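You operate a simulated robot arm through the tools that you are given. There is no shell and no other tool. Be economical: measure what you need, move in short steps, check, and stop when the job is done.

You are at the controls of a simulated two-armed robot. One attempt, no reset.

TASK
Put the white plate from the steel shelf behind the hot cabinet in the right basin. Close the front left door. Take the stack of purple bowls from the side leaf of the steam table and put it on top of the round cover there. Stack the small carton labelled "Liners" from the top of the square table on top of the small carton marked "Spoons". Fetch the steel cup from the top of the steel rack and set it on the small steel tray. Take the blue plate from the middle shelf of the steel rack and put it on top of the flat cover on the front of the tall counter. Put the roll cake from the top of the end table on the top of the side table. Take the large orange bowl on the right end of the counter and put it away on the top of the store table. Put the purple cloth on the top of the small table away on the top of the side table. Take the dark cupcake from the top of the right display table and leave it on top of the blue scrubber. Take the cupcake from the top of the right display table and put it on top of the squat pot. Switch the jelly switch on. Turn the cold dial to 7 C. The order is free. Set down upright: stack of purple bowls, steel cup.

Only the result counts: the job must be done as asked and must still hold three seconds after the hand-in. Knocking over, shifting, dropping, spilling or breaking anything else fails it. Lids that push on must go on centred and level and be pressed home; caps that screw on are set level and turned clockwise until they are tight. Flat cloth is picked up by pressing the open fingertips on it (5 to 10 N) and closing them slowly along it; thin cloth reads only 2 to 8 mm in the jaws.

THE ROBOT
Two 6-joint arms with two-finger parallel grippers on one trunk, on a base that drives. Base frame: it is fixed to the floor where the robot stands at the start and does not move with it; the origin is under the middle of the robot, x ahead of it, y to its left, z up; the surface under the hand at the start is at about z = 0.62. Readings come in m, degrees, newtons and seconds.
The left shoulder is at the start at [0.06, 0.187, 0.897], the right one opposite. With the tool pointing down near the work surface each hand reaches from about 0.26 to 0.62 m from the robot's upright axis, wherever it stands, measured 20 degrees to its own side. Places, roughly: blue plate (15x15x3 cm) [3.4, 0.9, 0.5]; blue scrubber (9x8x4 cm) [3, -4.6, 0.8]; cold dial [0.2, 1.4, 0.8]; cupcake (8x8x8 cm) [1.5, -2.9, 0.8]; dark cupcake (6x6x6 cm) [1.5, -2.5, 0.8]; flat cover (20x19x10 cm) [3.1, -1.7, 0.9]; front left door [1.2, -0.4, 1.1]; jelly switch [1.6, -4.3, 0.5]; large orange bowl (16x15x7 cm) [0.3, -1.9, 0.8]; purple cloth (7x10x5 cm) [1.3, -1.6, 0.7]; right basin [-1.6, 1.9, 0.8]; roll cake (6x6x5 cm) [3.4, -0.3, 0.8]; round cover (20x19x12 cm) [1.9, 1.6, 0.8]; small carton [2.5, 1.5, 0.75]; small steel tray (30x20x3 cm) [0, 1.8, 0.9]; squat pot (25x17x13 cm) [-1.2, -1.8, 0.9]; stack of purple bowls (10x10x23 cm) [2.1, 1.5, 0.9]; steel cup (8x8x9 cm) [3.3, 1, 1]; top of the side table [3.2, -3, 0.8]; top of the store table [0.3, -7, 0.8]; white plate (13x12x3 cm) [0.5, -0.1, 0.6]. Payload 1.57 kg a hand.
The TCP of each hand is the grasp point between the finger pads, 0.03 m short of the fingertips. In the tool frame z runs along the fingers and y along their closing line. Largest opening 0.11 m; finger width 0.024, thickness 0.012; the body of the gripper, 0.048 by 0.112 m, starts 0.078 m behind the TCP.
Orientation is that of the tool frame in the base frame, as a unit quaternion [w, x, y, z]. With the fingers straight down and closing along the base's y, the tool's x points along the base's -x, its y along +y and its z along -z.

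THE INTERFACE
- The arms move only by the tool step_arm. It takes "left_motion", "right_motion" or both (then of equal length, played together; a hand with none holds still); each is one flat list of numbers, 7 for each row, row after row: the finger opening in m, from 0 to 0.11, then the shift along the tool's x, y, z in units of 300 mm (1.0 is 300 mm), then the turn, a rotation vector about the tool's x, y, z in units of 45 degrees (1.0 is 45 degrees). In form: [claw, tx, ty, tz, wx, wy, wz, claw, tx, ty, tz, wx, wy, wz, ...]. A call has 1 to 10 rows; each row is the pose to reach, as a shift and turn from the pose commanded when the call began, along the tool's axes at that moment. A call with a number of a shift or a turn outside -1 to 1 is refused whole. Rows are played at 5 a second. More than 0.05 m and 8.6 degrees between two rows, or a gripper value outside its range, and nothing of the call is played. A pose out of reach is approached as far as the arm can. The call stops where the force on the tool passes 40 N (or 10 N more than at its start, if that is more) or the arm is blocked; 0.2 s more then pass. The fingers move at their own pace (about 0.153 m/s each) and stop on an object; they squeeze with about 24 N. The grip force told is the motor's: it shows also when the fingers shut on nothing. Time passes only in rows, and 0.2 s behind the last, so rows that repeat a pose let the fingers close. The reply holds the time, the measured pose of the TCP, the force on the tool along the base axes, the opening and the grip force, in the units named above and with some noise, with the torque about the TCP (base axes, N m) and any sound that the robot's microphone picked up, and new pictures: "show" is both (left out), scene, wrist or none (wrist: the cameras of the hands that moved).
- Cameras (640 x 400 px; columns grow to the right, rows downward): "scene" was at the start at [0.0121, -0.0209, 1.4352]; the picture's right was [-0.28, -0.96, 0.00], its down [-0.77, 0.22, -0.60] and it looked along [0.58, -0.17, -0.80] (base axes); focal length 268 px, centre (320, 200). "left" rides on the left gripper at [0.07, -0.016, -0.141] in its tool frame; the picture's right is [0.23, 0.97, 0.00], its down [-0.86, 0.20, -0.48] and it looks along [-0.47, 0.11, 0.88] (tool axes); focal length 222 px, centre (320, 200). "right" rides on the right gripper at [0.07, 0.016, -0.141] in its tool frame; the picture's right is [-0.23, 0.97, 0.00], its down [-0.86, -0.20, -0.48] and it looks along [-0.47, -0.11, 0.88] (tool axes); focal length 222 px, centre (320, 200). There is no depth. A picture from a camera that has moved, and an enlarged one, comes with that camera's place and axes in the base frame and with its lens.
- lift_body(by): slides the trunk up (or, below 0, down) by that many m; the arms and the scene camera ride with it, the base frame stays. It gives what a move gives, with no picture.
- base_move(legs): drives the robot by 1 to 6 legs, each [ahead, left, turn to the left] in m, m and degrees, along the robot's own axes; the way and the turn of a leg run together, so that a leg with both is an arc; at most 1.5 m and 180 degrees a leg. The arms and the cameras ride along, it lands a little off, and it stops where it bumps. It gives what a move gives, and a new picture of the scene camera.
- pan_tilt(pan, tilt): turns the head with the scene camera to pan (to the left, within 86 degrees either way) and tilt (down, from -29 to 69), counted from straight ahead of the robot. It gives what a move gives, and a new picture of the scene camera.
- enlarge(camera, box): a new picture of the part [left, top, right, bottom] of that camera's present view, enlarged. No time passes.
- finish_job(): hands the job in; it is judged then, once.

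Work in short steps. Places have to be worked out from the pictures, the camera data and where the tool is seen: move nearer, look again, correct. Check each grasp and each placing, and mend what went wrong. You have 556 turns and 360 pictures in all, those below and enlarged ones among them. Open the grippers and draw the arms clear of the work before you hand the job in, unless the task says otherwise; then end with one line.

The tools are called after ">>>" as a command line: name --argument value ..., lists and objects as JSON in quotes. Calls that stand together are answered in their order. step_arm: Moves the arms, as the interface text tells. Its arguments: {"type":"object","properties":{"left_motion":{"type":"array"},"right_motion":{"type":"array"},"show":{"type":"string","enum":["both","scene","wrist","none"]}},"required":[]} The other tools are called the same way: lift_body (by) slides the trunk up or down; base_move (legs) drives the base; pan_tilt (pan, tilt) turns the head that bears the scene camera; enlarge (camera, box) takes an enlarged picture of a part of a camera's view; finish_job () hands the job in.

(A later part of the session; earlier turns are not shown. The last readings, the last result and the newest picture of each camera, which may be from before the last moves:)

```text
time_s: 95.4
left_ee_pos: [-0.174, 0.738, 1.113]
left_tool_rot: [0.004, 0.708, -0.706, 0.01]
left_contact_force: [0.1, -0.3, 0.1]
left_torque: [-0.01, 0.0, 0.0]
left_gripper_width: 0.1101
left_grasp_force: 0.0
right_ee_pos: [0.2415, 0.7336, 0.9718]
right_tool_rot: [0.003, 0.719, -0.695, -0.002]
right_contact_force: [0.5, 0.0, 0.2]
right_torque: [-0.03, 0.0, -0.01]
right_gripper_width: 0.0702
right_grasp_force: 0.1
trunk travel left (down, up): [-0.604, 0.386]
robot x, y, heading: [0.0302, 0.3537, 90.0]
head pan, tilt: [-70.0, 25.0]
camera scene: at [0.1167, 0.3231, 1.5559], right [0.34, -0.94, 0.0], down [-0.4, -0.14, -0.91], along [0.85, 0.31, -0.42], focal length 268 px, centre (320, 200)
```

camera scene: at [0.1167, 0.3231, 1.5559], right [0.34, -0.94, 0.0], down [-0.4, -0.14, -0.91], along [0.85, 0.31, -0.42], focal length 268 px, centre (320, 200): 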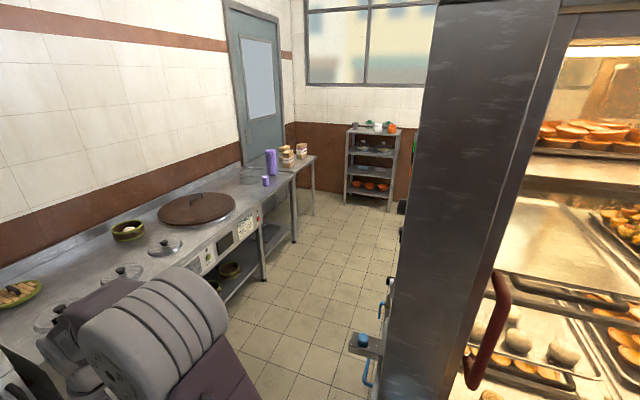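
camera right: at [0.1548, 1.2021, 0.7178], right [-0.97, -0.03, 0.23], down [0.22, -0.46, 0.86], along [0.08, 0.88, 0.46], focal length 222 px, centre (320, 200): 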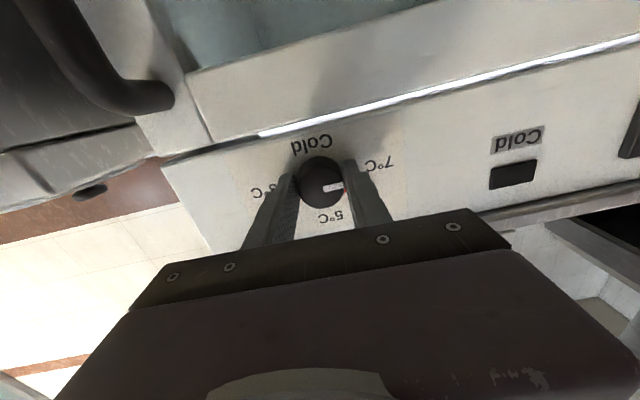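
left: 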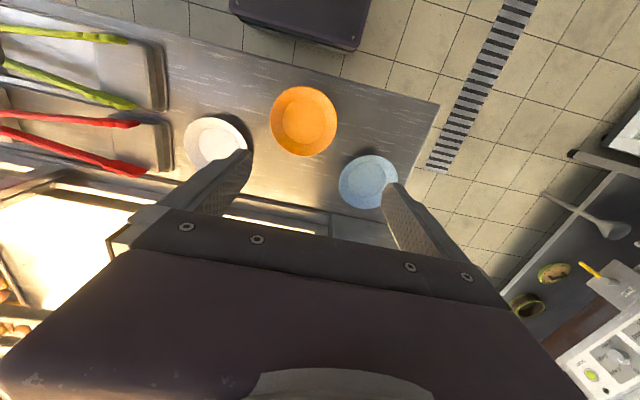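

The way along the steam table is clear (aisle y≈0.42–1.3). I raise the trunk a bit, pull up to y≈0.88 and strafe right to x≈1.75.

>>> lift_body --by 0.1

>>> base_move --legs '[[0.52, 0, 0], [0, -0.85, 0], [0, -0.85, 0]]'

>>> pan_tilt --pan -25 --tilt 40

```text
time_s: 96.7
left_ee_pos: [-0.1741, 0.7375, 1.2122]
left_tool_rot: [0.004, 0.709, -0.705, 0.009]
left_contact_force: [0.4, -0.3, 0.4]
left_torque: [0.01, 0.0, 0.05]
left_gripper_width: 0.1101
left_grasp_force: 0.0
right_ee_pos: [0.2423, 0.7333, 1.0715]
right_tool_rot: [0.005, 0.72, -0.694, -0.002]
right_contact_force: [0.9, -1.3, -0.1]
right_torque: [-0.02, 0.02, -0.01]
right_gripper_width: 0.07
right_grasp_force: 0.0
trunk travel left (down, up): [-0.704, 0.286]
robot x, y, heading: [0.0308, 0.349, 90.1]
head pan, tilt: [-70.0, 25.0]
```

```text
time_s: 108.1
left_ee_pos: [1.5611, 1.2081, 1.2138]
left_tool_rot: [-0.005, -0.696, 0.718, -0.009]
left_contact_force: [0.4, 0.1, 0.2]
left_torque: [0.02, 0.01, 0.03]
left_gripper_width: 0.1101
left_grasp_force: 0.1
right_ee_pos: [1.9764, 1.1888, 1.0721]
right_tool_rot: [-0.003, -0.706, 0.708, 0.002]
right_contact_force: [0.1, 0.5, 0.4]
right_torque: [-0.02, -0.01, 0.01]
right_gripper_width: 0.0699
right_grasp_force: 0.0
trunk travel left (down, up): [-0.704, 0.286]
robot x, y, heading: [1.7546, 0.8178, 88.0]
head pan, tilt: [-70.0, 25.0]
camera scene: at [1.8367, 0.7833, 1.656], right [0.31, -0.95, 0.0], down [-0.4, -0.13, -0.91], along [0.86, 0.28, -0.42], focal length 268 px, centre (320, 200)
```

scene: 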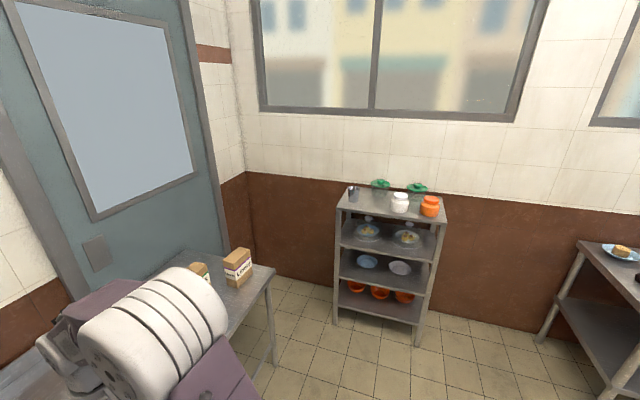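

```text
time_s: 109.2
left_ee_pos: [1.5619, 1.2091, 1.2127]
left_tool_rot: [-0.005, -0.695, 0.719, -0.009]
left_contact_force: [0.1, 0.4, -1.4]
left_torque: [-0.01, -0.02, -0.02]
left_gripper_width: 0.1101
left_grasp_force: 0.0
right_ee_pos: [1.9775, 1.1889, 1.0713]
right_tool_rot: [-0.003, -0.706, 0.708, 0.003]
right_contact_force: [-0.1, 0.0, 0.7]
right_torque: [0.01, -0.01, 0.04]
right_gripper_width: 0.0698
right_grasp_force: 0.1
trunk travel left (down, up): [-0.704, 0.286]
robot x, y, heading: [1.7498, 0.8164, 87.9]
head pan, tilt: [-25.0, 40.0]
camera scene: at [1.7885, 0.8308, 1.6327], right [0.89, -0.46, 0.0], down [-0.29, -0.57, -0.77], along [0.35, 0.68, -0.64], focal length 268 px, centre (320, 200)
```

scene: 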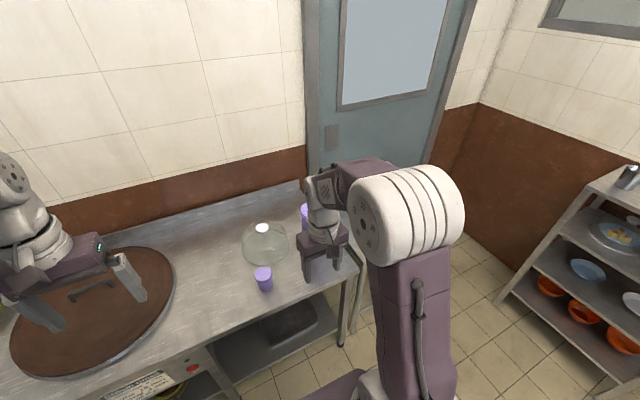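

I see a clear dome cover, a small purple cup and the tall purple stack behind the right hand. I enlarge that region.

>>> enlarge --camera "scene" --box '[220, 180, 380, 300]'

>>> enlarge --camera "right" --box '[0, 0, 640, 400]'

```text
3.33 times, centred on (300, 240) of scene
camera zoom: at [1.7885, 0.8308, 1.6327], right [0.89, -0.46, 0.0], down [-0.29, -0.57, -0.77], along [0.35, 0.68, -0.64], focal length 894 px, centre (387, 67)
```

zoom: 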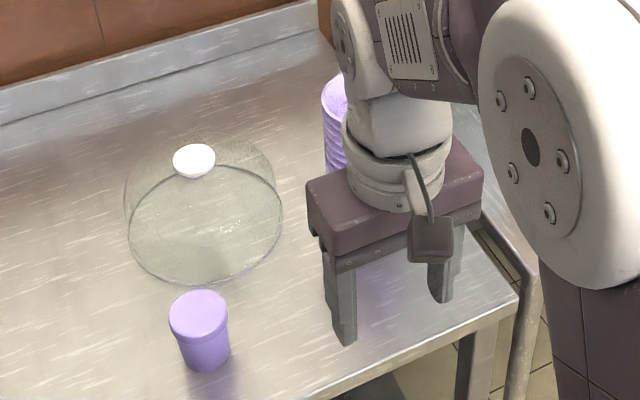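

```text
1.00 times, centred on (320, 200) of right (not enlarged: the box is as wide or as high as the picture)
camera zoom: at [1.9619, 1.1188, 1.2139], right [-0.97, 0.23, 0.01], down [0.21, 0.86, 0.48], along [0.1, 0.46, -0.88], focal length 222 px, centre (320, 200)
```

zoom: 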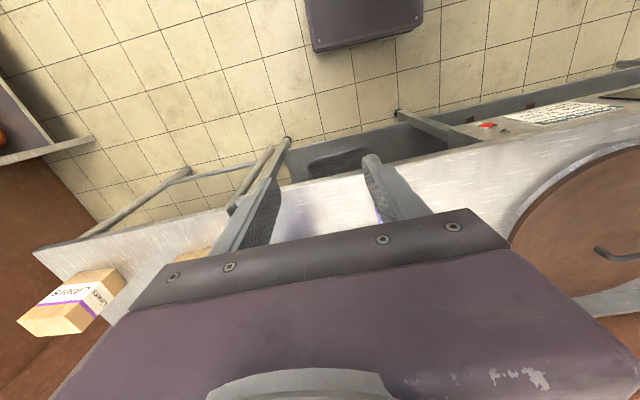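

The cover is a clear cone with a white knob on top. I reposition the base to about (1.85, 0.92) squared to the table and move the right hand aside (right and up) to see the stack.

>>> step_arm --right_motion '[0.11, 0, -0.1, -0.12, 0, 0, 0, 0.11, 0, -0.2, -0.24, 0, 0, 0, 0.11, 0, -0.3, -0.36, 0, 0, 0, 0.11, 0, -0.4, -0.48, 0, 0, 0, 0.11, 0, -0.5, -0.48, 0, 0, 0]' --show "none"

>>> base_move --legs '[[0.1, -0.1, 2]]'

>>> enlarge --camera "scene" --box '[200, 160, 400, 285]'

```text
time_s: 110.4
left_ee_pos: [1.5628, 1.2093, 1.2137]
left_tool_rot: [-0.005, -0.695, 0.719, -0.009]
left_contact_force: [-0.2, -0.1, 0.2]
left_torque: [0.0, 0.02, -0.02]
left_gripper_width: 0.1099
left_grasp_force: 0.1
right_ee_pos: [2.1305, 1.1867, 1.2135]
right_tool_rot: [-0.004, -0.706, 0.708, 0.002]
right_contact_force: [0.0, 0.3, -0.7]
right_torque: [0.02, 0.01, -0.04]
right_gripper_width: 0.1102
right_grasp_force: 0.1
trunk travel left (down, up): [-0.704, 0.286]
robot x, y, heading: [1.7498, 0.8135, 88.0]
head pan, tilt: [-25.0, 40.0]
```

```text
time_s: 111.7
left_ee_pos: [1.6479, 1.297, 1.2137]
left_tool_rot: [0.004, 0.708, -0.707, 0.011]
left_contact_force: [0.4, 0.1, -0.2]
left_torque: [0.04, -0.01, -0.01]
left_gripper_width: 0.11
left_grasp_force: 0.0
right_ee_pos: [2.2156, 1.2967, 1.216]
right_tool_rot: [0.002, 0.719, -0.695, -0.003]
right_contact_force: [-0.8, 0.5, 0.7]
right_torque: [-0.01, -0.02, 0.01]
right_gripper_width: 0.1097
right_grasp_force: 0.0
trunk travel left (down, up): [-0.704, 0.286]
robot x, y, heading: [1.8529, 0.9123, 89.8]
head pan, tilt: [-25.0, 40.0]
camera scene: at [1.8873, 0.9273, 1.6327], right [0.9, -0.43, 0.0], down [-0.27, -0.58, -0.77], along [0.33, 0.69, -0.64], focal length 268 px, centre (320, 200)
```

scene: 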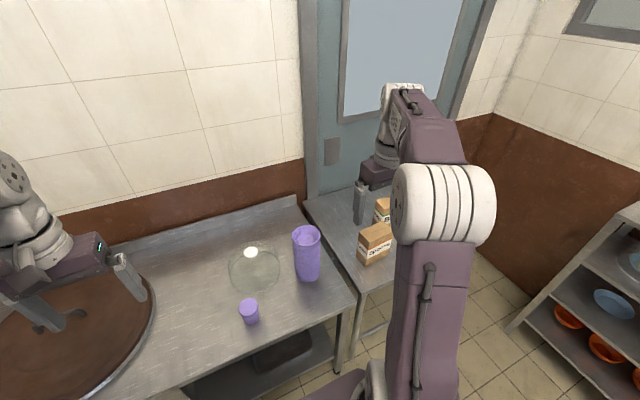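

```text
3.20 times, centred on (300, 222) of scene
camera zoom: at [1.8873, 0.9273, 1.6327], right [0.9, -0.43, 0.0], down [-0.27, -0.58, -0.77], along [0.33, 0.69, -0.64], focal length 859 px, centre (384, 128)
```

zoom: 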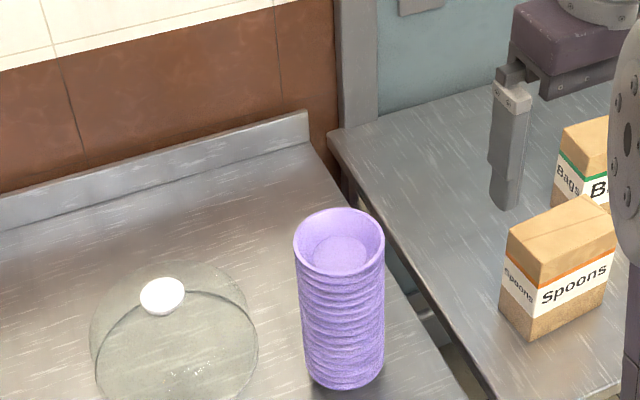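

The stack works out at (2.10, 1.48), top z≈0.98; the knob of the cover at (1.93, 1.59). I drive 7 cm closer and bring the open right hand over the stack.

>>> base_move --legs '[[0.07, 0, 0]]'

>>> step_arm --right_motion '[0.11, -0.1, 0.088, 0, 0, 0, 0, 0.11, -0.2, 0.176, 0, 0, 0, 0, 0.11, -0.3, 0.265, 0.08, 0, 0, 0, 0.11, -0.4, 0.353, 0.18, 0, 0, 0, 0.11, -0.4, 0.353, 0.28, 0, 0, 0]' --show "wrist"

```text
time_s: 112.8
left_ee_pos: [1.6508, 1.369, 1.2141]
left_tool_rot: [0.003, 0.708, -0.706, 0.008]
left_contact_force: [-0.2, -0.3, 0.6]
left_torque: [-0.01, -0.05, -0.02]
left_gripper_width: 0.1099
left_grasp_force: 0.0
right_ee_pos: [2.217, 1.3648, 1.2164]
right_tool_rot: [0.002, 0.717, -0.697, -0.004]
right_contact_force: [-0.6, 0.3, 0.1]
right_torque: [-0.01, 0.01, 0.01]
right_gripper_width: 0.11
right_grasp_force: 0.0
trunk travel left (down, up): [-0.704, 0.286]
robot x, y, heading: [1.8529, 0.9838, 89.9]
head pan, tilt: [-25.0, 40.0]
camera scene: at [1.8889, 0.9962, 1.6327], right [0.9, -0.43, 0.0], down [-0.27, -0.58, -0.77], along [0.33, 0.69, -0.64], focal length 268 px, centre (320, 200)
```

scene: 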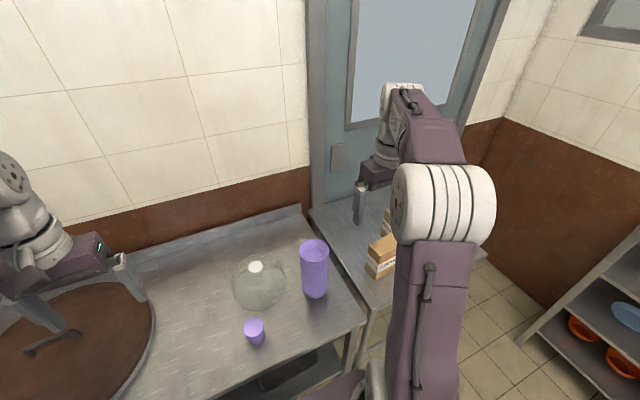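

```text
time_s: 114.0
left_ee_pos: [1.6498, 1.3686, 1.214]
left_tool_rot: [0.004, 0.708, -0.706, 0.008]
left_contact_force: [-0.2, -0.4, -0.1]
left_torque: [-0.01, 0.02, 0.03]
left_gripper_width: 0.11
left_grasp_force: 0.0
right_ee_pos: [2.1091, 1.4833, 1.1339]
right_tool_rot: [0.004, 0.718, -0.696, -0.003]
right_contact_force: [-0.1, -0.3, 0.5]
right_torque: [0.01, 0.02, -0.01]
right_gripper_width: 0.11
right_grasp_force: 0.1
trunk travel left (down, up): [-0.704, 0.286]
robot x, y, heading: [1.851, 0.9813, 89.5]
head pan, tilt: [-25.0, 40.0]
camera right: at [2.0947, 1.4129, 1.2762], right [-0.98, 0.2, 0.01], down [0.18, 0.86, 0.48], along [0.09, 0.47, -0.88], focal length 222 px, centre (320, 200)
```

right: 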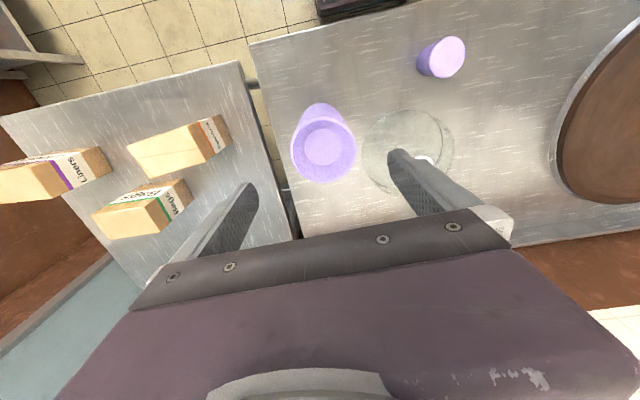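

Triangulation refines the stack top to (2.106, 1.502, 0.96). I lower to just above it and check again.

>>> step_arm --right_motion '[0.11, -0.03, 0.005, 0.1, 0, 0, 0, 0.11, -0.063, 0.008, 0.2, 0, 0, 0, 0.11, -0.063, 0.008, 0.3, 0, 0, 0, 0.11, -0.063, 0.008, 0.36, 0, 0, 0]' --show "wrist"

```text
time_s: 115.0
left_ee_pos: [1.6503, 1.3705, 1.2131]
left_tool_rot: [0.004, 0.708, -0.706, 0.009]
left_contact_force: [-0.6, -1.1, 0.2]
left_torque: [-0.03, 0.04, 0.0]
left_gripper_width: 0.1102
left_grasp_force: 0.1
right_ee_pos: [2.1034, 1.5026, 1.0248]
right_tool_rot: [0.003, 0.718, -0.696, -0.001]
right_contact_force: [-1.0, 0.3, -0.1]
right_torque: [-0.02, 0.0, 0.05]
right_gripper_width: 0.1099
right_grasp_force: 0.0
trunk travel left (down, up): [-0.704, 0.286]
robot x, y, heading: [1.8492, 0.9806, 89.9]
head pan, tilt: [-25.0, 40.0]
camera right: at [2.0895, 1.4327, 1.1669], right [-0.98, 0.2, 0.01], down [0.18, 0.86, 0.48], along [0.09, 0.47, -0.88], focal length 222 px, centre (320, 200)
```

right: 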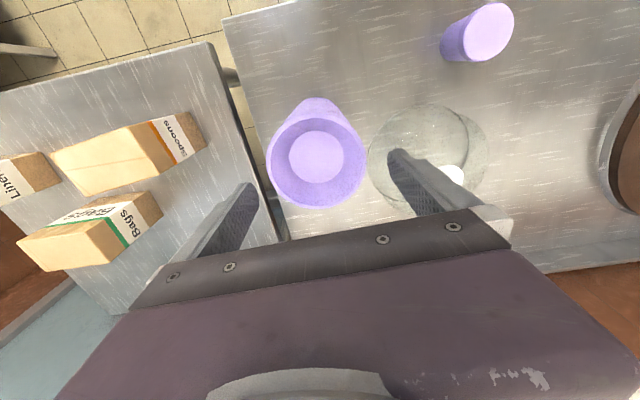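

The stack is centred between the fingers. I descend 10 cm around it.

>>> step_arm --right_motion '[0.11, 0.01, -0.003, 0.1, 0, 0, 0, 0.11, 0.01, -0.003, 0.2, 0, 0, 0, 0.11, 0.01, -0.003, 0.3, 0, 0, 0]' --show "wrist"

```text
time_s: 115.8
left_ee_pos: [1.6506, 1.3707, 1.2125]
left_tool_rot: [0.004, 0.707, -0.707, 0.01]
left_contact_force: [-0.3, 0.2, 0.3]
left_torque: [0.01, 0.02, 0.01]
left_gripper_width: 0.1101
left_grasp_force: 0.2
right_ee_pos: [2.1036, 1.5001, 0.9292]
right_tool_rot: [0.003, 0.718, -0.696, -0.003]
right_contact_force: [0.2, 0.4, -0.1]
right_torque: [-0.03, 0.0, 0.02]
right_gripper_width: 0.1098
right_grasp_force: 0.0
trunk travel left (down, up): [-0.704, 0.286]
robot x, y, heading: [1.8526, 0.9822, 89.6]
head pan, tilt: [-25.0, 40.0]
camera right: at [2.0902, 1.4309, 1.0724], right [-0.98, 0.2, 0.01], down [0.18, 0.86, 0.48], along [0.09, 0.47, -0.88], focal length 222 px, centre (320, 200)
```

right: 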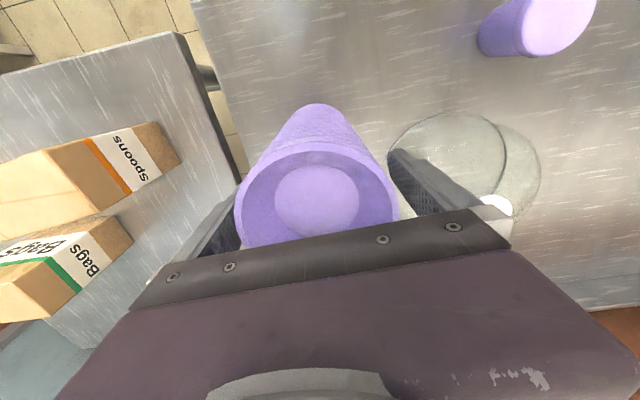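

Top is at z≈0.95; I go 3 cm further down and close.

>>> step_arm --right_motion '[0.11, 0, 0, 0.05, 0, 0, 0, 0.11, 0, 0, 0.1, 0, 0, 0, 0.08, 0, 0, 0.1, 0, 0, 0, 0.05, 0, 0, 0.1, 0, 0, 0, 0.05, 0, 0, 0.1, 0, 0, 0]' --show "wrist"

```text
time_s: 117.0
left_ee_pos: [1.6495, 1.3698, 1.2128]
left_tool_rot: [0.004, 0.707, -0.707, 0.009]
left_contact_force: [-0.5, 0.2, -0.8]
left_torque: [-0.03, 0.01, 0.0]
left_gripper_width: 0.1098
left_grasp_force: 0.0
right_ee_pos: [2.1038, 1.5015, 0.9045]
right_tool_rot: [0.003, 0.719, -0.695, -0.002]
right_contact_force: [5.6, 2.0, 3.2]
right_torque: [0.42, -1.28, 0.05]
right_gripper_width: 0.0956
right_grasp_force: 24.2
trunk travel left (down, up): [-0.704, 0.286]
robot x, y, heading: [1.8514, 0.9859, 89.7]
head pan, tilt: [-25.0, 40.0]
camera right: at [2.0905, 1.4311, 1.0463], right [-0.98, 0.2, 0.01], down [0.18, 0.86, 0.48], along [0.09, 0.47, -0.88], focal length 222 px, centre (320, 200)
```

right: 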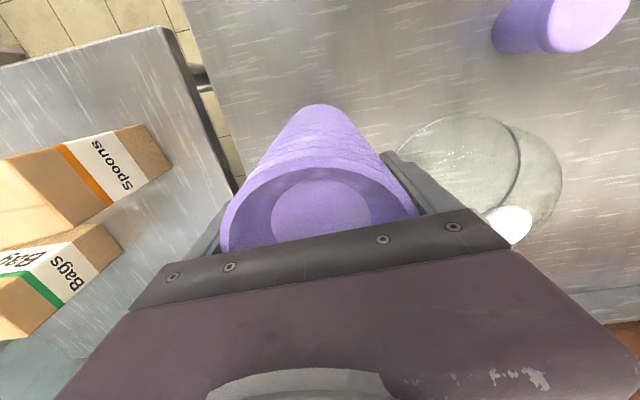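

Gripped at 95.6 mm. I lift 20 cm and check that the whole stack comes along.

>>> step_arm --right_motion '[0.05, 0, 0, -0.08, 0, 0, 0, 0.05, 0, 0, -0.18, 0, 0, 0, 0.05, 0, 0, -0.3, 0, 0, 0, 0.05, 0, 0, -0.42, 0, 0, 0, 0.05, 0, 0, -0.54, 0, 0, 0, 0.05, 0, 0, -0.66, 0, 0, 0, 0.05, 0, 0, -0.72, 0, 0, 0]' --show "scene"

>>> enlarge --camera "scene" --box '[200, 180, 400, 305]'

```text
time_s: 118.6
left_ee_pos: [1.6506, 1.3715, 1.2139]
left_tool_rot: [0.005, 0.708, -0.707, 0.009]
left_contact_force: [0.5, -0.5, 0.3]
left_torque: [0.03, 0.0, 0.02]
left_gripper_width: 0.1099
left_grasp_force: 0.1
right_ee_pos: [2.1039, 1.5035, 1.1172]
right_tool_rot: [0.004, 0.718, -0.696, -0.002]
right_contact_force: [-1.0, -0.1, -12.8]
right_torque: [-0.04, -0.01, -0.03]
right_gripper_width: 0.0955
right_grasp_force: 24.1
trunk travel left (down, up): [-0.704, 0.286]
robot x, y, heading: [1.8502, 0.9821, 89.8]
head pan, tilt: [-25.0, 40.0]
camera scene: at [1.8903, 1.0021, 1.6326], right [0.9, -0.43, 0.0], down [-0.27, -0.58, -0.77], along [0.33, 0.69, -0.64], focal length 268 px, centre (320, 200)
```

scene: 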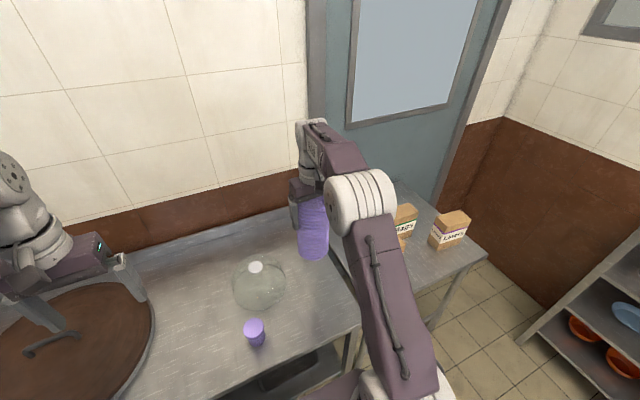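

```text
3.20 times, centred on (300, 242) of scene
camera zoom: at [1.8903, 1.0021, 1.6326], right [0.9, -0.43, 0.0], down [-0.27, -0.58, -0.77], along [0.33, 0.69, -0.64], focal length 859 px, centre (384, 64)
```

zoom: 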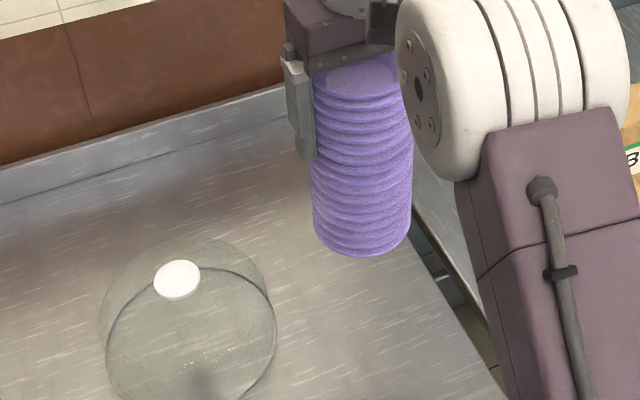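

The stack hangs upright (about 1.3 kg). The knob's top is at (1.932, 1.588, 0.875) from several views. I carry the stack over it, still 5 cm high.

>>> step_arm --right_motion '[0.05, -0.06, 0.113, 0, 0, 0, 0, 0.05, -0.12, 0.226, 0, 0, 0, 0, 0.05, -0.18, 0.339, 0, 0, 0, 0, 0.05, -0.24, 0.452, 0, 0, 0, 0, 0.05, -0.3, 0.563, 0, 0, 0, 0, 0.05, -0.3, 0.563, 0.13, 0, 0, 0]' --show "scene"

>>> enlarge --camera "scene" --box '[180, 180, 340, 305]'

```text
time_s: 120.0
left_ee_pos: [1.6504, 1.373, 1.2128]
left_tool_rot: [0.006, 0.708, -0.706, 0.01]
left_contact_force: [-0.2, 1.0, -0.6]
left_torque: [-0.04, -0.01, -0.02]
left_gripper_width: 0.1101
left_grasp_force: 0.0
right_ee_pos: [1.9403, 1.5595, 1.0705]
right_tool_rot: [0.006, 0.718, -0.696, -0.001]
right_contact_force: [1.2, 0.9, -11.8]
right_torque: [-0.06, -0.02, -0.01]
right_gripper_width: 0.0953
right_grasp_force: 23.8
right hand out of reach, approached as far as the arm can: row 4, 5, 6
trunk travel left (down, up): [-0.704, 0.286]
robot x, y, heading: [1.8486, 0.9867, 89.8]
head pan, tilt: [-25.0, 40.0]
camera scene: at [1.8905, 1.0057, 1.6325], right [0.9, -0.43, 0.0], down [-0.27, -0.58, -0.76], along [0.33, 0.69, -0.65], focal length 268 px, centre (320, 200)
```

scene: 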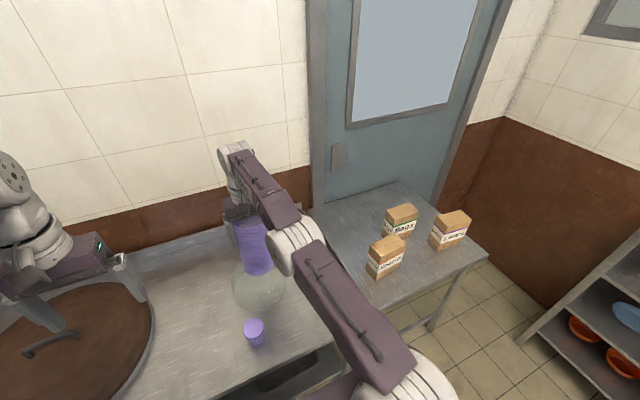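

```text
3.20 times, centred on (260, 242) of scene
camera zoom: at [1.8905, 1.0057, 1.6325], right [0.9, -0.43, 0.0], down [-0.27, -0.58, -0.76], along [0.33, 0.69, -0.65], focal length 859 px, centre (512, 64)
```

zoom: 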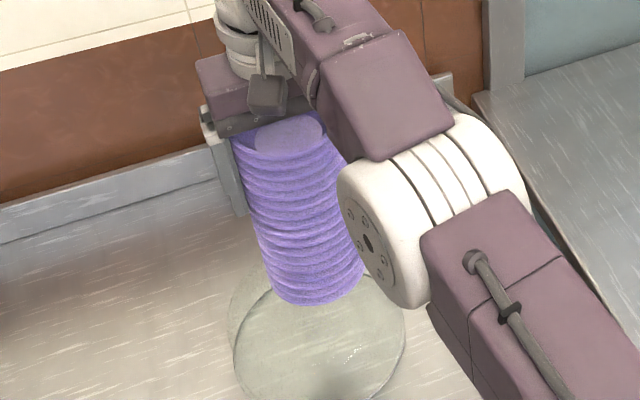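

Short by 3 cm in reach. I raise the trunk 0.13 m so the shoulder is level with the wrist, then extend.

>>> lift_body --by 0.13

>>> step_arm --right_motion '[0.05, -0.04, 0.012, 0.06, 0, 0, 0, 0.05, -0.08, 0.024, 0.14, 0, 0, 0, 0.05, -0.096, 0.024, 0.24, 0, 0, 0, 0.05, -0.096, 0.024, 0.34, 0, 0, 0, 0.05, -0.096, 0.024, 0.43, 0, 0, 0]' --show "scene"

>>> enlarge --camera "scene" --box '[180, 180, 340, 305]'

```text
time_s: 121.5
left_ee_pos: [1.649, 1.372, 1.3422]
left_tool_rot: [0.005, 0.708, -0.706, 0.009]
left_contact_force: [-0.7, -0.5, -0.7]
left_torque: [-0.04, 0.01, 0.03]
left_gripper_width: 0.1102
left_grasp_force: 0.1
right_ee_pos: [1.9387, 1.5565, 1.2026]
right_tool_rot: [0.006, 0.718, -0.696, -0.002]
right_contact_force: [-0.2, 0.7, -11.9]
right_torque: [-0.02, -0.02, 0.01]
right_gripper_width: 0.0955
right_grasp_force: 23.7
trunk travel left (down, up): [-0.834, 0.156]
robot x, y, heading: [1.8541, 0.9844, 89.7]
head pan, tilt: [-25.0, 40.0]
```

```text
time_s: 122.7
left_ee_pos: [1.6497, 1.3708, 1.3424]
left_tool_rot: [0.004, 0.707, -0.707, 0.01]
left_contact_force: [-0.5, -0.1, -0.6]
left_torque: [-0.02, 0.01, 0.01]
left_gripper_width: 0.11
left_grasp_force: 0.1
right_ee_pos: [1.9316, 1.5735, 1.0823]
right_tool_rot: [0.005, 0.718, -0.696, -0.002]
right_contact_force: [-0.6, 0.8, -11.9]
right_torque: [-0.03, 0.04, -0.01]
right_gripper_width: 0.0957
right_grasp_force: 24.8
right hand out of reach, approached as far as the arm can: row 1, 2, 3, 4, 5
trunk travel left (down, up): [-0.834, 0.156]
robot x, y, heading: [1.8537, 0.9845, 89.5]
head pan, tilt: [-25.0, 40.0]
camera scene: at [1.8894, 1.0031, 1.7626], right [0.9, -0.43, 0.0], down [-0.27, -0.58, -0.77], along [0.33, 0.69, -0.64], focal length 268 px, centre (320, 200)
```

scene: 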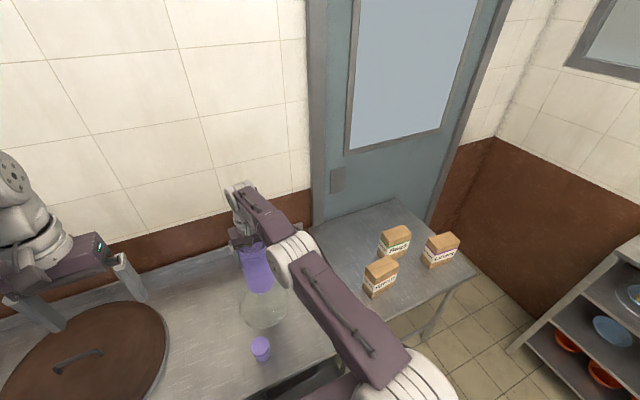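

```text
3.20 times, centred on (260, 242) of scene
camera zoom: at [1.8894, 1.0031, 1.7626], right [0.9, -0.43, 0.0], down [-0.27, -0.58, -0.77], along [0.33, 0.69, -0.64], focal length 859 px, centre (512, 64)
```

zoom: 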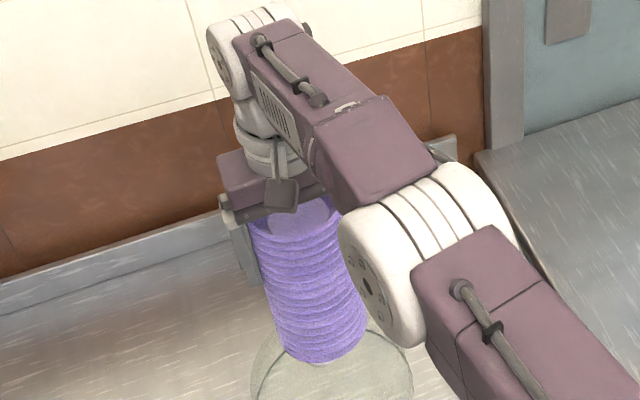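

Still 1.5 cm short; I creep the base forward 2.5 cm.

>>> base_move --legs '[[0.025, 0, 0]]'

>>> enlarge --camera "right" --box '[0, 0, 640, 400]'

```text
time_s: 123.5
left_ee_pos: [1.6505, 1.3887, 1.3455]
left_tool_rot: [0.003, 0.708, -0.706, 0.008]
left_contact_force: [-0.4, -1.0, 0.2]
left_torque: [0.08, 0.03, -0.03]
left_gripper_width: 0.1101
left_grasp_force: 0.1
right_ee_pos: [1.9331, 1.5912, 1.0866]
right_tool_rot: [0.003, 0.718, -0.696, -0.004]
right_contact_force: [0.7, -1.7, -10.9]
right_torque: [0.01, 0.02, 0.03]
right_gripper_width: 0.0955
right_grasp_force: 24.2
trunk travel left (down, up): [-0.834, 0.156]
robot x, y, heading: [1.8532, 1.0056, 89.9]
head pan, tilt: [-25.0, 40.0]
camera scene: at [1.8897, 1.0174, 1.7628], right [0.9, -0.43, 0.0], down [-0.27, -0.58, -0.77], along [0.33, 0.7, -0.64], focal length 268 px, centre (320, 200)
```

scene: 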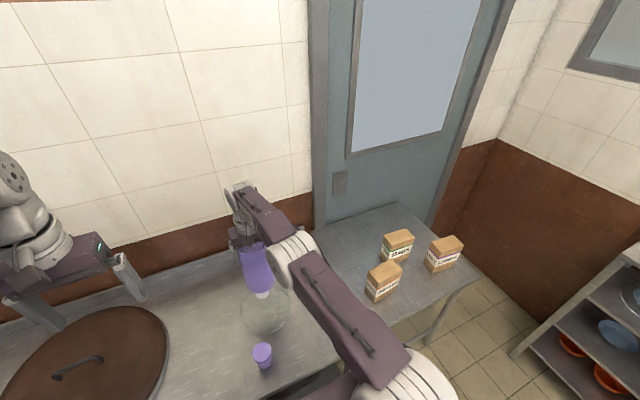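

```text
1.00 times, centred on (320, 200) of right (not enlarged: the box is as wide or as high as the picture)
camera zoom: at [1.9187, 1.5215, 1.2281], right [-0.98, 0.2, 0.01], down [0.18, 0.86, 0.48], along [0.09, 0.47, -0.88], focal length 222 px, centre (320, 200)
```

zoom: 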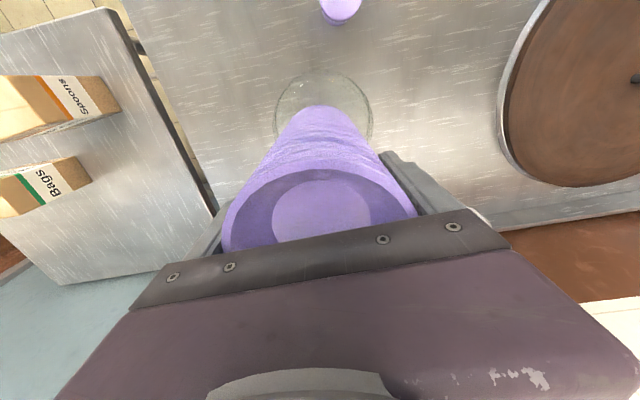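

The hand is at (1.933, 1.591), on target. I lower with the trunk in small steps watching for the contact.

>>> lift_body --by -0.045

>>> lift_body --by -0.008

>>> lift_body --by -0.006

```text
time_s: 124.4
left_ee_pos: [1.6502, 1.3968, 1.2976]
left_tool_rot: [0.005, 0.708, -0.706, 0.01]
left_contact_force: [0.0, -0.2, -0.2]
left_torque: [0.0, -0.01, 0.01]
left_gripper_width: 0.11
left_grasp_force: 0.0
right_ee_pos: [1.9323, 1.5986, 1.0364]
right_tool_rot: [0.005, 0.718, -0.696, 0.0]
right_contact_force: [-0.2, 0.0, -12.0]
right_torque: [-0.05, -0.01, -0.04]
right_gripper_width: 0.0956
right_grasp_force: 23.9
trunk travel left (down, up): [-0.789, 0.201]
robot x, y, heading: [1.8534, 1.0079, 89.9]
head pan, tilt: [-25.0, 40.0]
```

```text
time_s: 125.0
left_ee_pos: [1.6512, 1.3972, 1.2886]
left_tool_rot: [0.005, 0.708, -0.706, 0.011]
left_contact_force: [0.4, 1.1, 0.9]
left_torque: [-0.03, 0.02, 0.0]
left_gripper_width: 0.11
left_grasp_force: 0.0
right_ee_pos: [1.9323, 1.5981, 1.0296]
right_tool_rot: [0.005, 0.718, -0.696, -0.002]
right_contact_force: [-0.2, 0.0, -11.1]
right_torque: [-0.03, 0.02, -0.02]
right_gripper_width: 0.0955
right_grasp_force: 24.1
trunk travel left (down, up): [-0.781, 0.209]
robot x, y, heading: [1.8523, 1.0074, 89.8]
head pan, tilt: [-25.0, 40.0]
```

```text
time_s: 125.5
left_ee_pos: [1.6488, 1.3947, 1.2836]
left_tool_rot: [0.004, 0.708, -0.706, 0.009]
left_contact_force: [0.1, 0.4, -0.2]
left_torque: [0.02, 0.03, 0.01]
left_gripper_width: 0.1101
left_grasp_force: 0.0
right_ee_pos: [1.9321, 1.5972, 1.0251]
right_tool_rot: [0.004, 0.718, -0.696, -0.003]
right_contact_force: [0.4, -0.9, -3.7]
right_torque: [-0.16, -0.13, -0.02]
right_gripper_width: 0.0956
right_grasp_force: 23.9
trunk travel left (down, up): [-0.775, 0.215]
robot x, y, heading: [1.8519, 1.0074, 89.9]
head pan, tilt: [-25.0, 40.0]
```

Contact at TCP 1.025, exactly as predicted, but the torque hints that the knob lies ~1–2 cm nearer and to the right of the centre. I lift 1 cm, shift 1 cm nearer and 0.5 cm right, and lower again.

>>> step_arm --right_motion '[0.05, 0, 0, -0.04, 0, 0, 0, 0.05, 0.033, -0.018, -0.04, 0, 0, 0, 0.05, 0.033, -0.018, -0.02, 0, 0, 0, 0.05, 0.033, -0.018, 0.0, 0, 0, 0, 0.05, 0.033, -0.018, 0.005, 0, 0, 0]' --show "scene"

>>> enlarge --camera "scene" --box '[180, 180, 340, 305]'

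```text
time_s: 126.8
left_ee_pos: [1.6504, 1.3944, 1.2849]
left_tool_rot: [0.004, 0.708, -0.706, 0.009]
left_contact_force: [0.4, 0.2, 0.1]
left_torque: [0.0, 0.01, -0.01]
left_gripper_width: 0.1101
left_grasp_force: 0.0
right_ee_pos: [1.9374, 1.5879, 1.0241]
right_tool_rot: [0.003, 0.718, -0.696, -0.004]
right_contact_force: [-0.5, 1.0, 5.6]
right_torque: [0.44, -0.14, 0.04]
right_gripper_width: 0.0954
right_grasp_force: 24.0
trunk travel left (down, up): [-0.775, 0.215]
robot x, y, heading: [1.8529, 1.0089, 89.7]
head pan, tilt: [-25.0, 40.0]
camera scene: at [1.8892, 1.025, 1.7039], right [0.9, -0.43, 0.0], down [-0.27, -0.58, -0.77], along [0.33, 0.69, -0.64], focal length 268 px, centre (320, 200)
```

scene: 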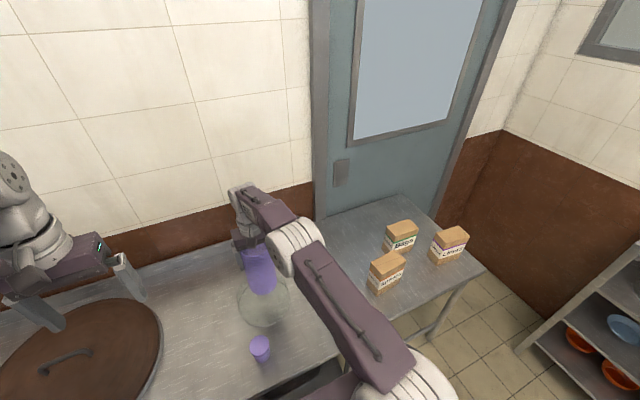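

```text
3.20 times, centred on (260, 242) of scene
camera zoom: at [1.8892, 1.025, 1.7039], right [0.9, -0.43, 0.0], down [-0.27, -0.58, -0.77], along [0.33, 0.69, -0.64], focal length 859 px, centre (512, 64)
```

zoom: 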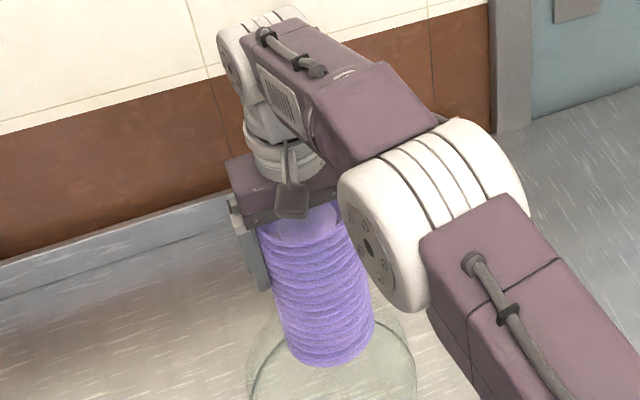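

Contact points at both sides put the knob centre near (1.938, 1.595). I lift slightly, shift 6 mm back, and lower to a light contact.

>>> step_arm --right_motion '[0.05, 0, 0, -0.04, 0, 0, 0, 0.05, -0.022, 0, -0.04, 0, 0, 0, 0.05, -0.022, 0, -0.02, 0, 0, 0, 0.05, -0.022, 0, -0.005, 0, 0, 0, 0.05, -0.022, 0, -0.002, 0, 0, 0]' --show "none"

```text
time_s: 128.0
left_ee_pos: [1.648, 1.394, 1.2854]
left_tool_rot: [0.004, 0.708, -0.707, 0.01]
left_contact_force: [-0.3, 0.3, -0.1]
left_torque: [0.03, 0.04, -0.01]
left_gripper_width: 0.1101
left_grasp_force: 0.1
right_ee_pos: [1.9385, 1.5943, 1.0248]
right_tool_rot: [0.002, 0.719, -0.695, -0.003]
right_contact_force: [2.1, 2.1, 7.4]
right_torque: [0.42, -0.5, 0.0]
right_gripper_width: 0.0953
right_grasp_force: 23.9
trunk travel left (down, up): [-0.775, 0.215]
robot x, y, heading: [1.8532, 1.0073, 89.7]
head pan, tilt: [-25.0, 40.0]
```

Accounting for the lateral forces, the contact centre is about (1.946, 1.599). I shift by that small amount and lower to light contact once more.

>>> step_arm --right_motion '[0.05, 0, 0, -0.04, 0, 0, 0, 0.05, -0.013, -0.023, -0.04, 0, 0, 0, 0.05, -0.013, -0.023, -0.02, 0, 0, 0, 0.05, -0.013, -0.023, -0.006, 0, 0, 0, 0.05, -0.013, -0.023, -0.006, 0, 0, 0]' --show "none"

```text
time_s: 129.2
left_ee_pos: [1.6509, 1.3955, 1.2836]
left_tool_rot: [0.005, 0.708, -0.706, 0.009]
left_contact_force: [-0.3, -0.5, 0.0]
left_torque: [0.0, 0.02, 0.03]
left_gripper_width: 0.1101
left_grasp_force: 0.0
right_ee_pos: [1.9458, 1.5974, 1.0247]
right_tool_rot: [0.003, 0.718, -0.696, -0.003]
right_contact_force: [1.4, 0.9, -2.6]
right_torque: [0.04, -0.23, -0.02]
right_gripper_width: 0.0951
right_grasp_force: 23.8
trunk travel left (down, up): [-0.775, 0.215]
robot x, y, heading: [1.8538, 1.008, 89.7]
head pan, tilt: [-25.0, 40.0]
```

Vision says x≈1.931, contact says ≈1.946 (probably an edge contact). I settle on (1.936, 1.595), lower to light contact and look.

>>> step_arm --right_motion '[0.05, 0, 0, -0.04, 0, 0, 0, 0.05, 0.008, 0.033, -0.04, 0, 0, 0, 0.05, 0.008, 0.033, -0.02, 0, 0, 0, 0.05, 0.008, 0.033, -0.004, 0, 0, 0, 0.05, 0.008, 0.033, -0.002, 0, 0, 0]' --show "none"

>>> pan_tilt --pan -5 --tilt 45

>>> enlarge --camera "scene" --box '[280, 150, 440, 275]'

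```text
time_s: 130.3
left_ee_pos: [1.649, 1.3952, 1.2841]
left_tool_rot: [0.005, 0.708, -0.706, 0.01]
left_contact_force: [0.3, -0.4, 0.6]
left_torque: [-0.01, -0.02, -0.02]
left_gripper_width: 0.1101
left_grasp_force: 0.1
right_ee_pos: [1.9353, 1.5942, 1.0254]
right_tool_rot: [0.003, 0.718, -0.696, -0.001]
right_contact_force: [-0.6, 0.0, -12.4]
right_torque: [-0.04, 0.07, 0.03]
right_gripper_width: 0.0955
right_grasp_force: 24.0
trunk travel left (down, up): [-0.775, 0.215]
robot x, y, heading: [1.8529, 1.0089, 89.9]
head pan, tilt: [-25.0, 40.0]
```

```text
time_s: 131.2
left_ee_pos: [1.6501, 1.3957, 1.2829]
left_tool_rot: [0.004, 0.707, -0.707, 0.01]
left_contact_force: [0.7, 0.7, 0.5]
left_torque: [0.02, -0.02, 0.01]
left_gripper_width: 0.1101
left_grasp_force: 0.0
right_ee_pos: [1.936, 1.5956, 1.0261]
right_tool_rot: [0.004, 0.718, -0.696, -0.001]
right_contact_force: [-0.3, 0.3, -11.8]
right_torque: [-0.05, -0.02, -0.03]
right_gripper_width: 0.0956
right_grasp_force: 24.1
trunk travel left (down, up): [-0.775, 0.215]
robot x, y, heading: [1.8545, 1.0075, 89.9]
head pan, tilt: [-5.0, 45.0]
camera scene: at [1.8611, 1.0316, 1.6963], right [1.0, -0.09, 0.0], down [-0.07, -0.71, -0.71], along [0.07, 0.7, -0.71], focal length 268 px, centre (320, 200)
```

scene: 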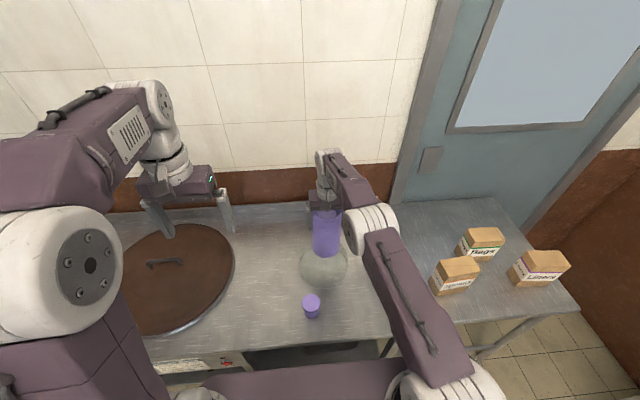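

```text
3.20 times, centred on (360, 212) of scene
camera zoom: at [1.8611, 1.0316, 1.6963], right [1.0, -0.09, 0.0], down [-0.07, -0.71, -0.71], along [0.07, 0.7, -0.71], focal length 859 px, centre (192, 160)
```

zoom: 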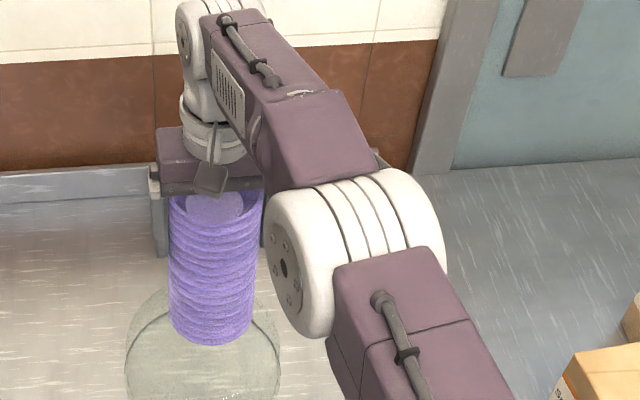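

The dome centre reads (1.932, 1.60); the stack is at (1.936, 1.595) — good. I lower the last millimetres and open slowly.

>>> step_arm --right_motion '[0.05, -0.003, 0.008, 0.003, 0, 0, 0, 0.05, -0.003, 0.008, 0.007, 0, 0, 0, 0.05, -0.003, 0.008, 0.007, 0, 0, 0]' --show "none"

```text
time_s: 132.0
left_ee_pos: [1.6495, 1.3948, 1.2841]
left_tool_rot: [0.004, 0.707, -0.707, 0.009]
left_contact_force: [0.6, 0.9, 0.0]
left_torque: [0.0, -0.02, -0.01]
left_gripper_width: 0.1099
left_grasp_force: 0.2
right_ee_pos: [1.9339, 1.596, 1.0249]
right_tool_rot: [0.003, 0.718, -0.696, -0.003]
right_contact_force: [3.7, 3.2, 7.0]
right_torque: [0.52, -1.05, 0.04]
right_gripper_width: 0.0955
right_grasp_force: 24.2
trunk travel left (down, up): [-0.775, 0.215]
robot x, y, heading: [1.8535, 1.0092, 89.7]
head pan, tilt: [-5.0, 45.0]
```

Firm contact. I relieve the pressure slightly and open the fingers slowly.

>>> step_arm --right_motion '[0.09, 0, 0, -0.003, 0, 0, 0, 0.097, 0, 0, -0.003, 0, 0, 0, 0.099, 0, 0, -0.003, 0, 0, 0, 0.102, 0, 0, -0.003, 0, 0, 0, 0.106, 0, 0, -0.003, 0, 0, 0]' --show "wrist"

>>> enlarge --camera "scene" --box '[280, 150, 440, 275]'

```text
time_s: 133.2
left_ee_pos: [1.65, 1.3941, 1.2841]
left_tool_rot: [0.005, 0.708, -0.706, 0.01]
left_contact_force: [-0.3, 0.4, -0.3]
left_torque: [0.0, 0.0, -0.03]
left_gripper_width: 0.1099
left_grasp_force: 0.0
right_ee_pos: [1.9319, 1.5959, 1.0242]
right_tool_rot: [0.003, 0.718, -0.696, -0.003]
right_contact_force: [-0.3, -0.2, -0.1]
right_torque: [0.0, 0.02, -0.01]
right_gripper_width: 0.106
right_grasp_force: 0.0
trunk travel left (down, up): [-0.775, 0.215]
robot x, y, heading: [1.8526, 1.0066, 89.7]
head pan, tilt: [-5.0, 45.0]
camera right: at [1.9188, 1.5249, 1.1668], right [-0.98, 0.2, 0.01], down [0.18, 0.86, 0.47], along [0.09, 0.47, -0.88], focal length 222 px, centre (320, 200)
```

right: 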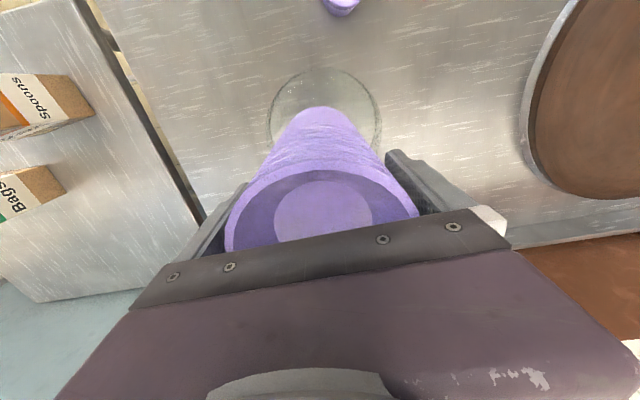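

```text
3.20 times, centred on (360, 212) of scene
camera zoom: at [1.8605, 1.0291, 1.6964], right [1.0, -0.09, 0.0], down [-0.06, -0.7, -0.71], along [0.06, 0.7, -0.71], focal length 859 px, centre (192, 160)
```

zoom: 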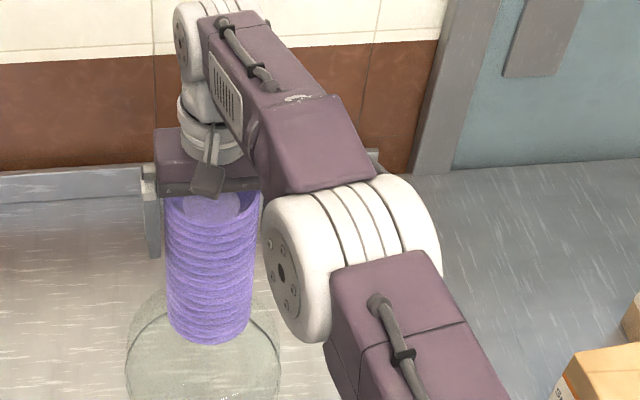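

It stands free. I open fully and rise carefully.

>>> step_arm --right_motion '[0.11, 0, 0, 0, 0, 0, 0, 0.11, 0, 0, -0.02, 0, 0, 0, 0.11, 0, 0, -0.06, 0, 0, 0, 0.11, 0, 0, -0.12, 0, 0, 0, 0.11, 0, 0, -0.22, 0, 0, 0, 0.11, 0, 0, -0.34, 0, 0, 0, 0.11, 0, 0, -0.48, 0, 0, 0]' --show "scene"

```text
time_s: 134.8
left_ee_pos: [1.6487, 1.3937, 1.2846]
left_tool_rot: [0.005, 0.708, -0.706, 0.01]
left_contact_force: [-0.1, 0.4, -0.2]
left_torque: [0.03, 0.04, 0.0]
left_gripper_width: 0.1101
left_grasp_force: 0.0
right_ee_pos: [1.9364, 1.5729, 1.1605]
right_tool_rot: [0.003, 0.718, -0.696, -0.002]
right_contact_force: [-0.7, -0.2, 0.2]
right_torque: [-0.02, 0.0, 0.01]
right_gripper_width: 0.1099
right_grasp_force: 0.1
right hand out of reach, approached as far as the arm can: row 5, 6, 7
trunk travel left (down, up): [-0.775, 0.215]
robot x, y, heading: [1.851, 1.0068, 89.8]
head pan, tilt: [-5.0, 45.0]
camera scene: at [1.8606, 1.0287, 1.6964], right [1.0, -0.09, 0.0], down [-0.06, -0.7, -0.71], along [0.06, 0.7, -0.71], focal length 268 px, centre (320, 200)
```

scene: 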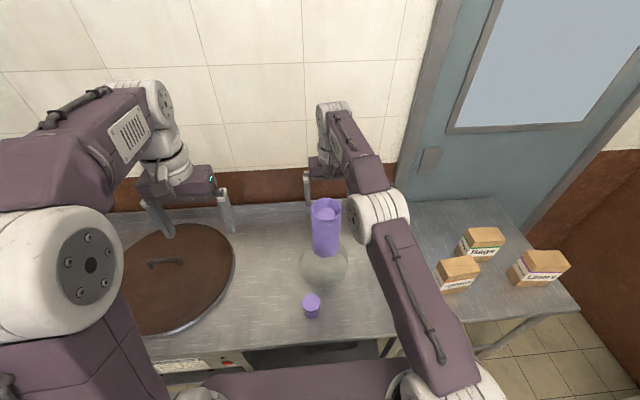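

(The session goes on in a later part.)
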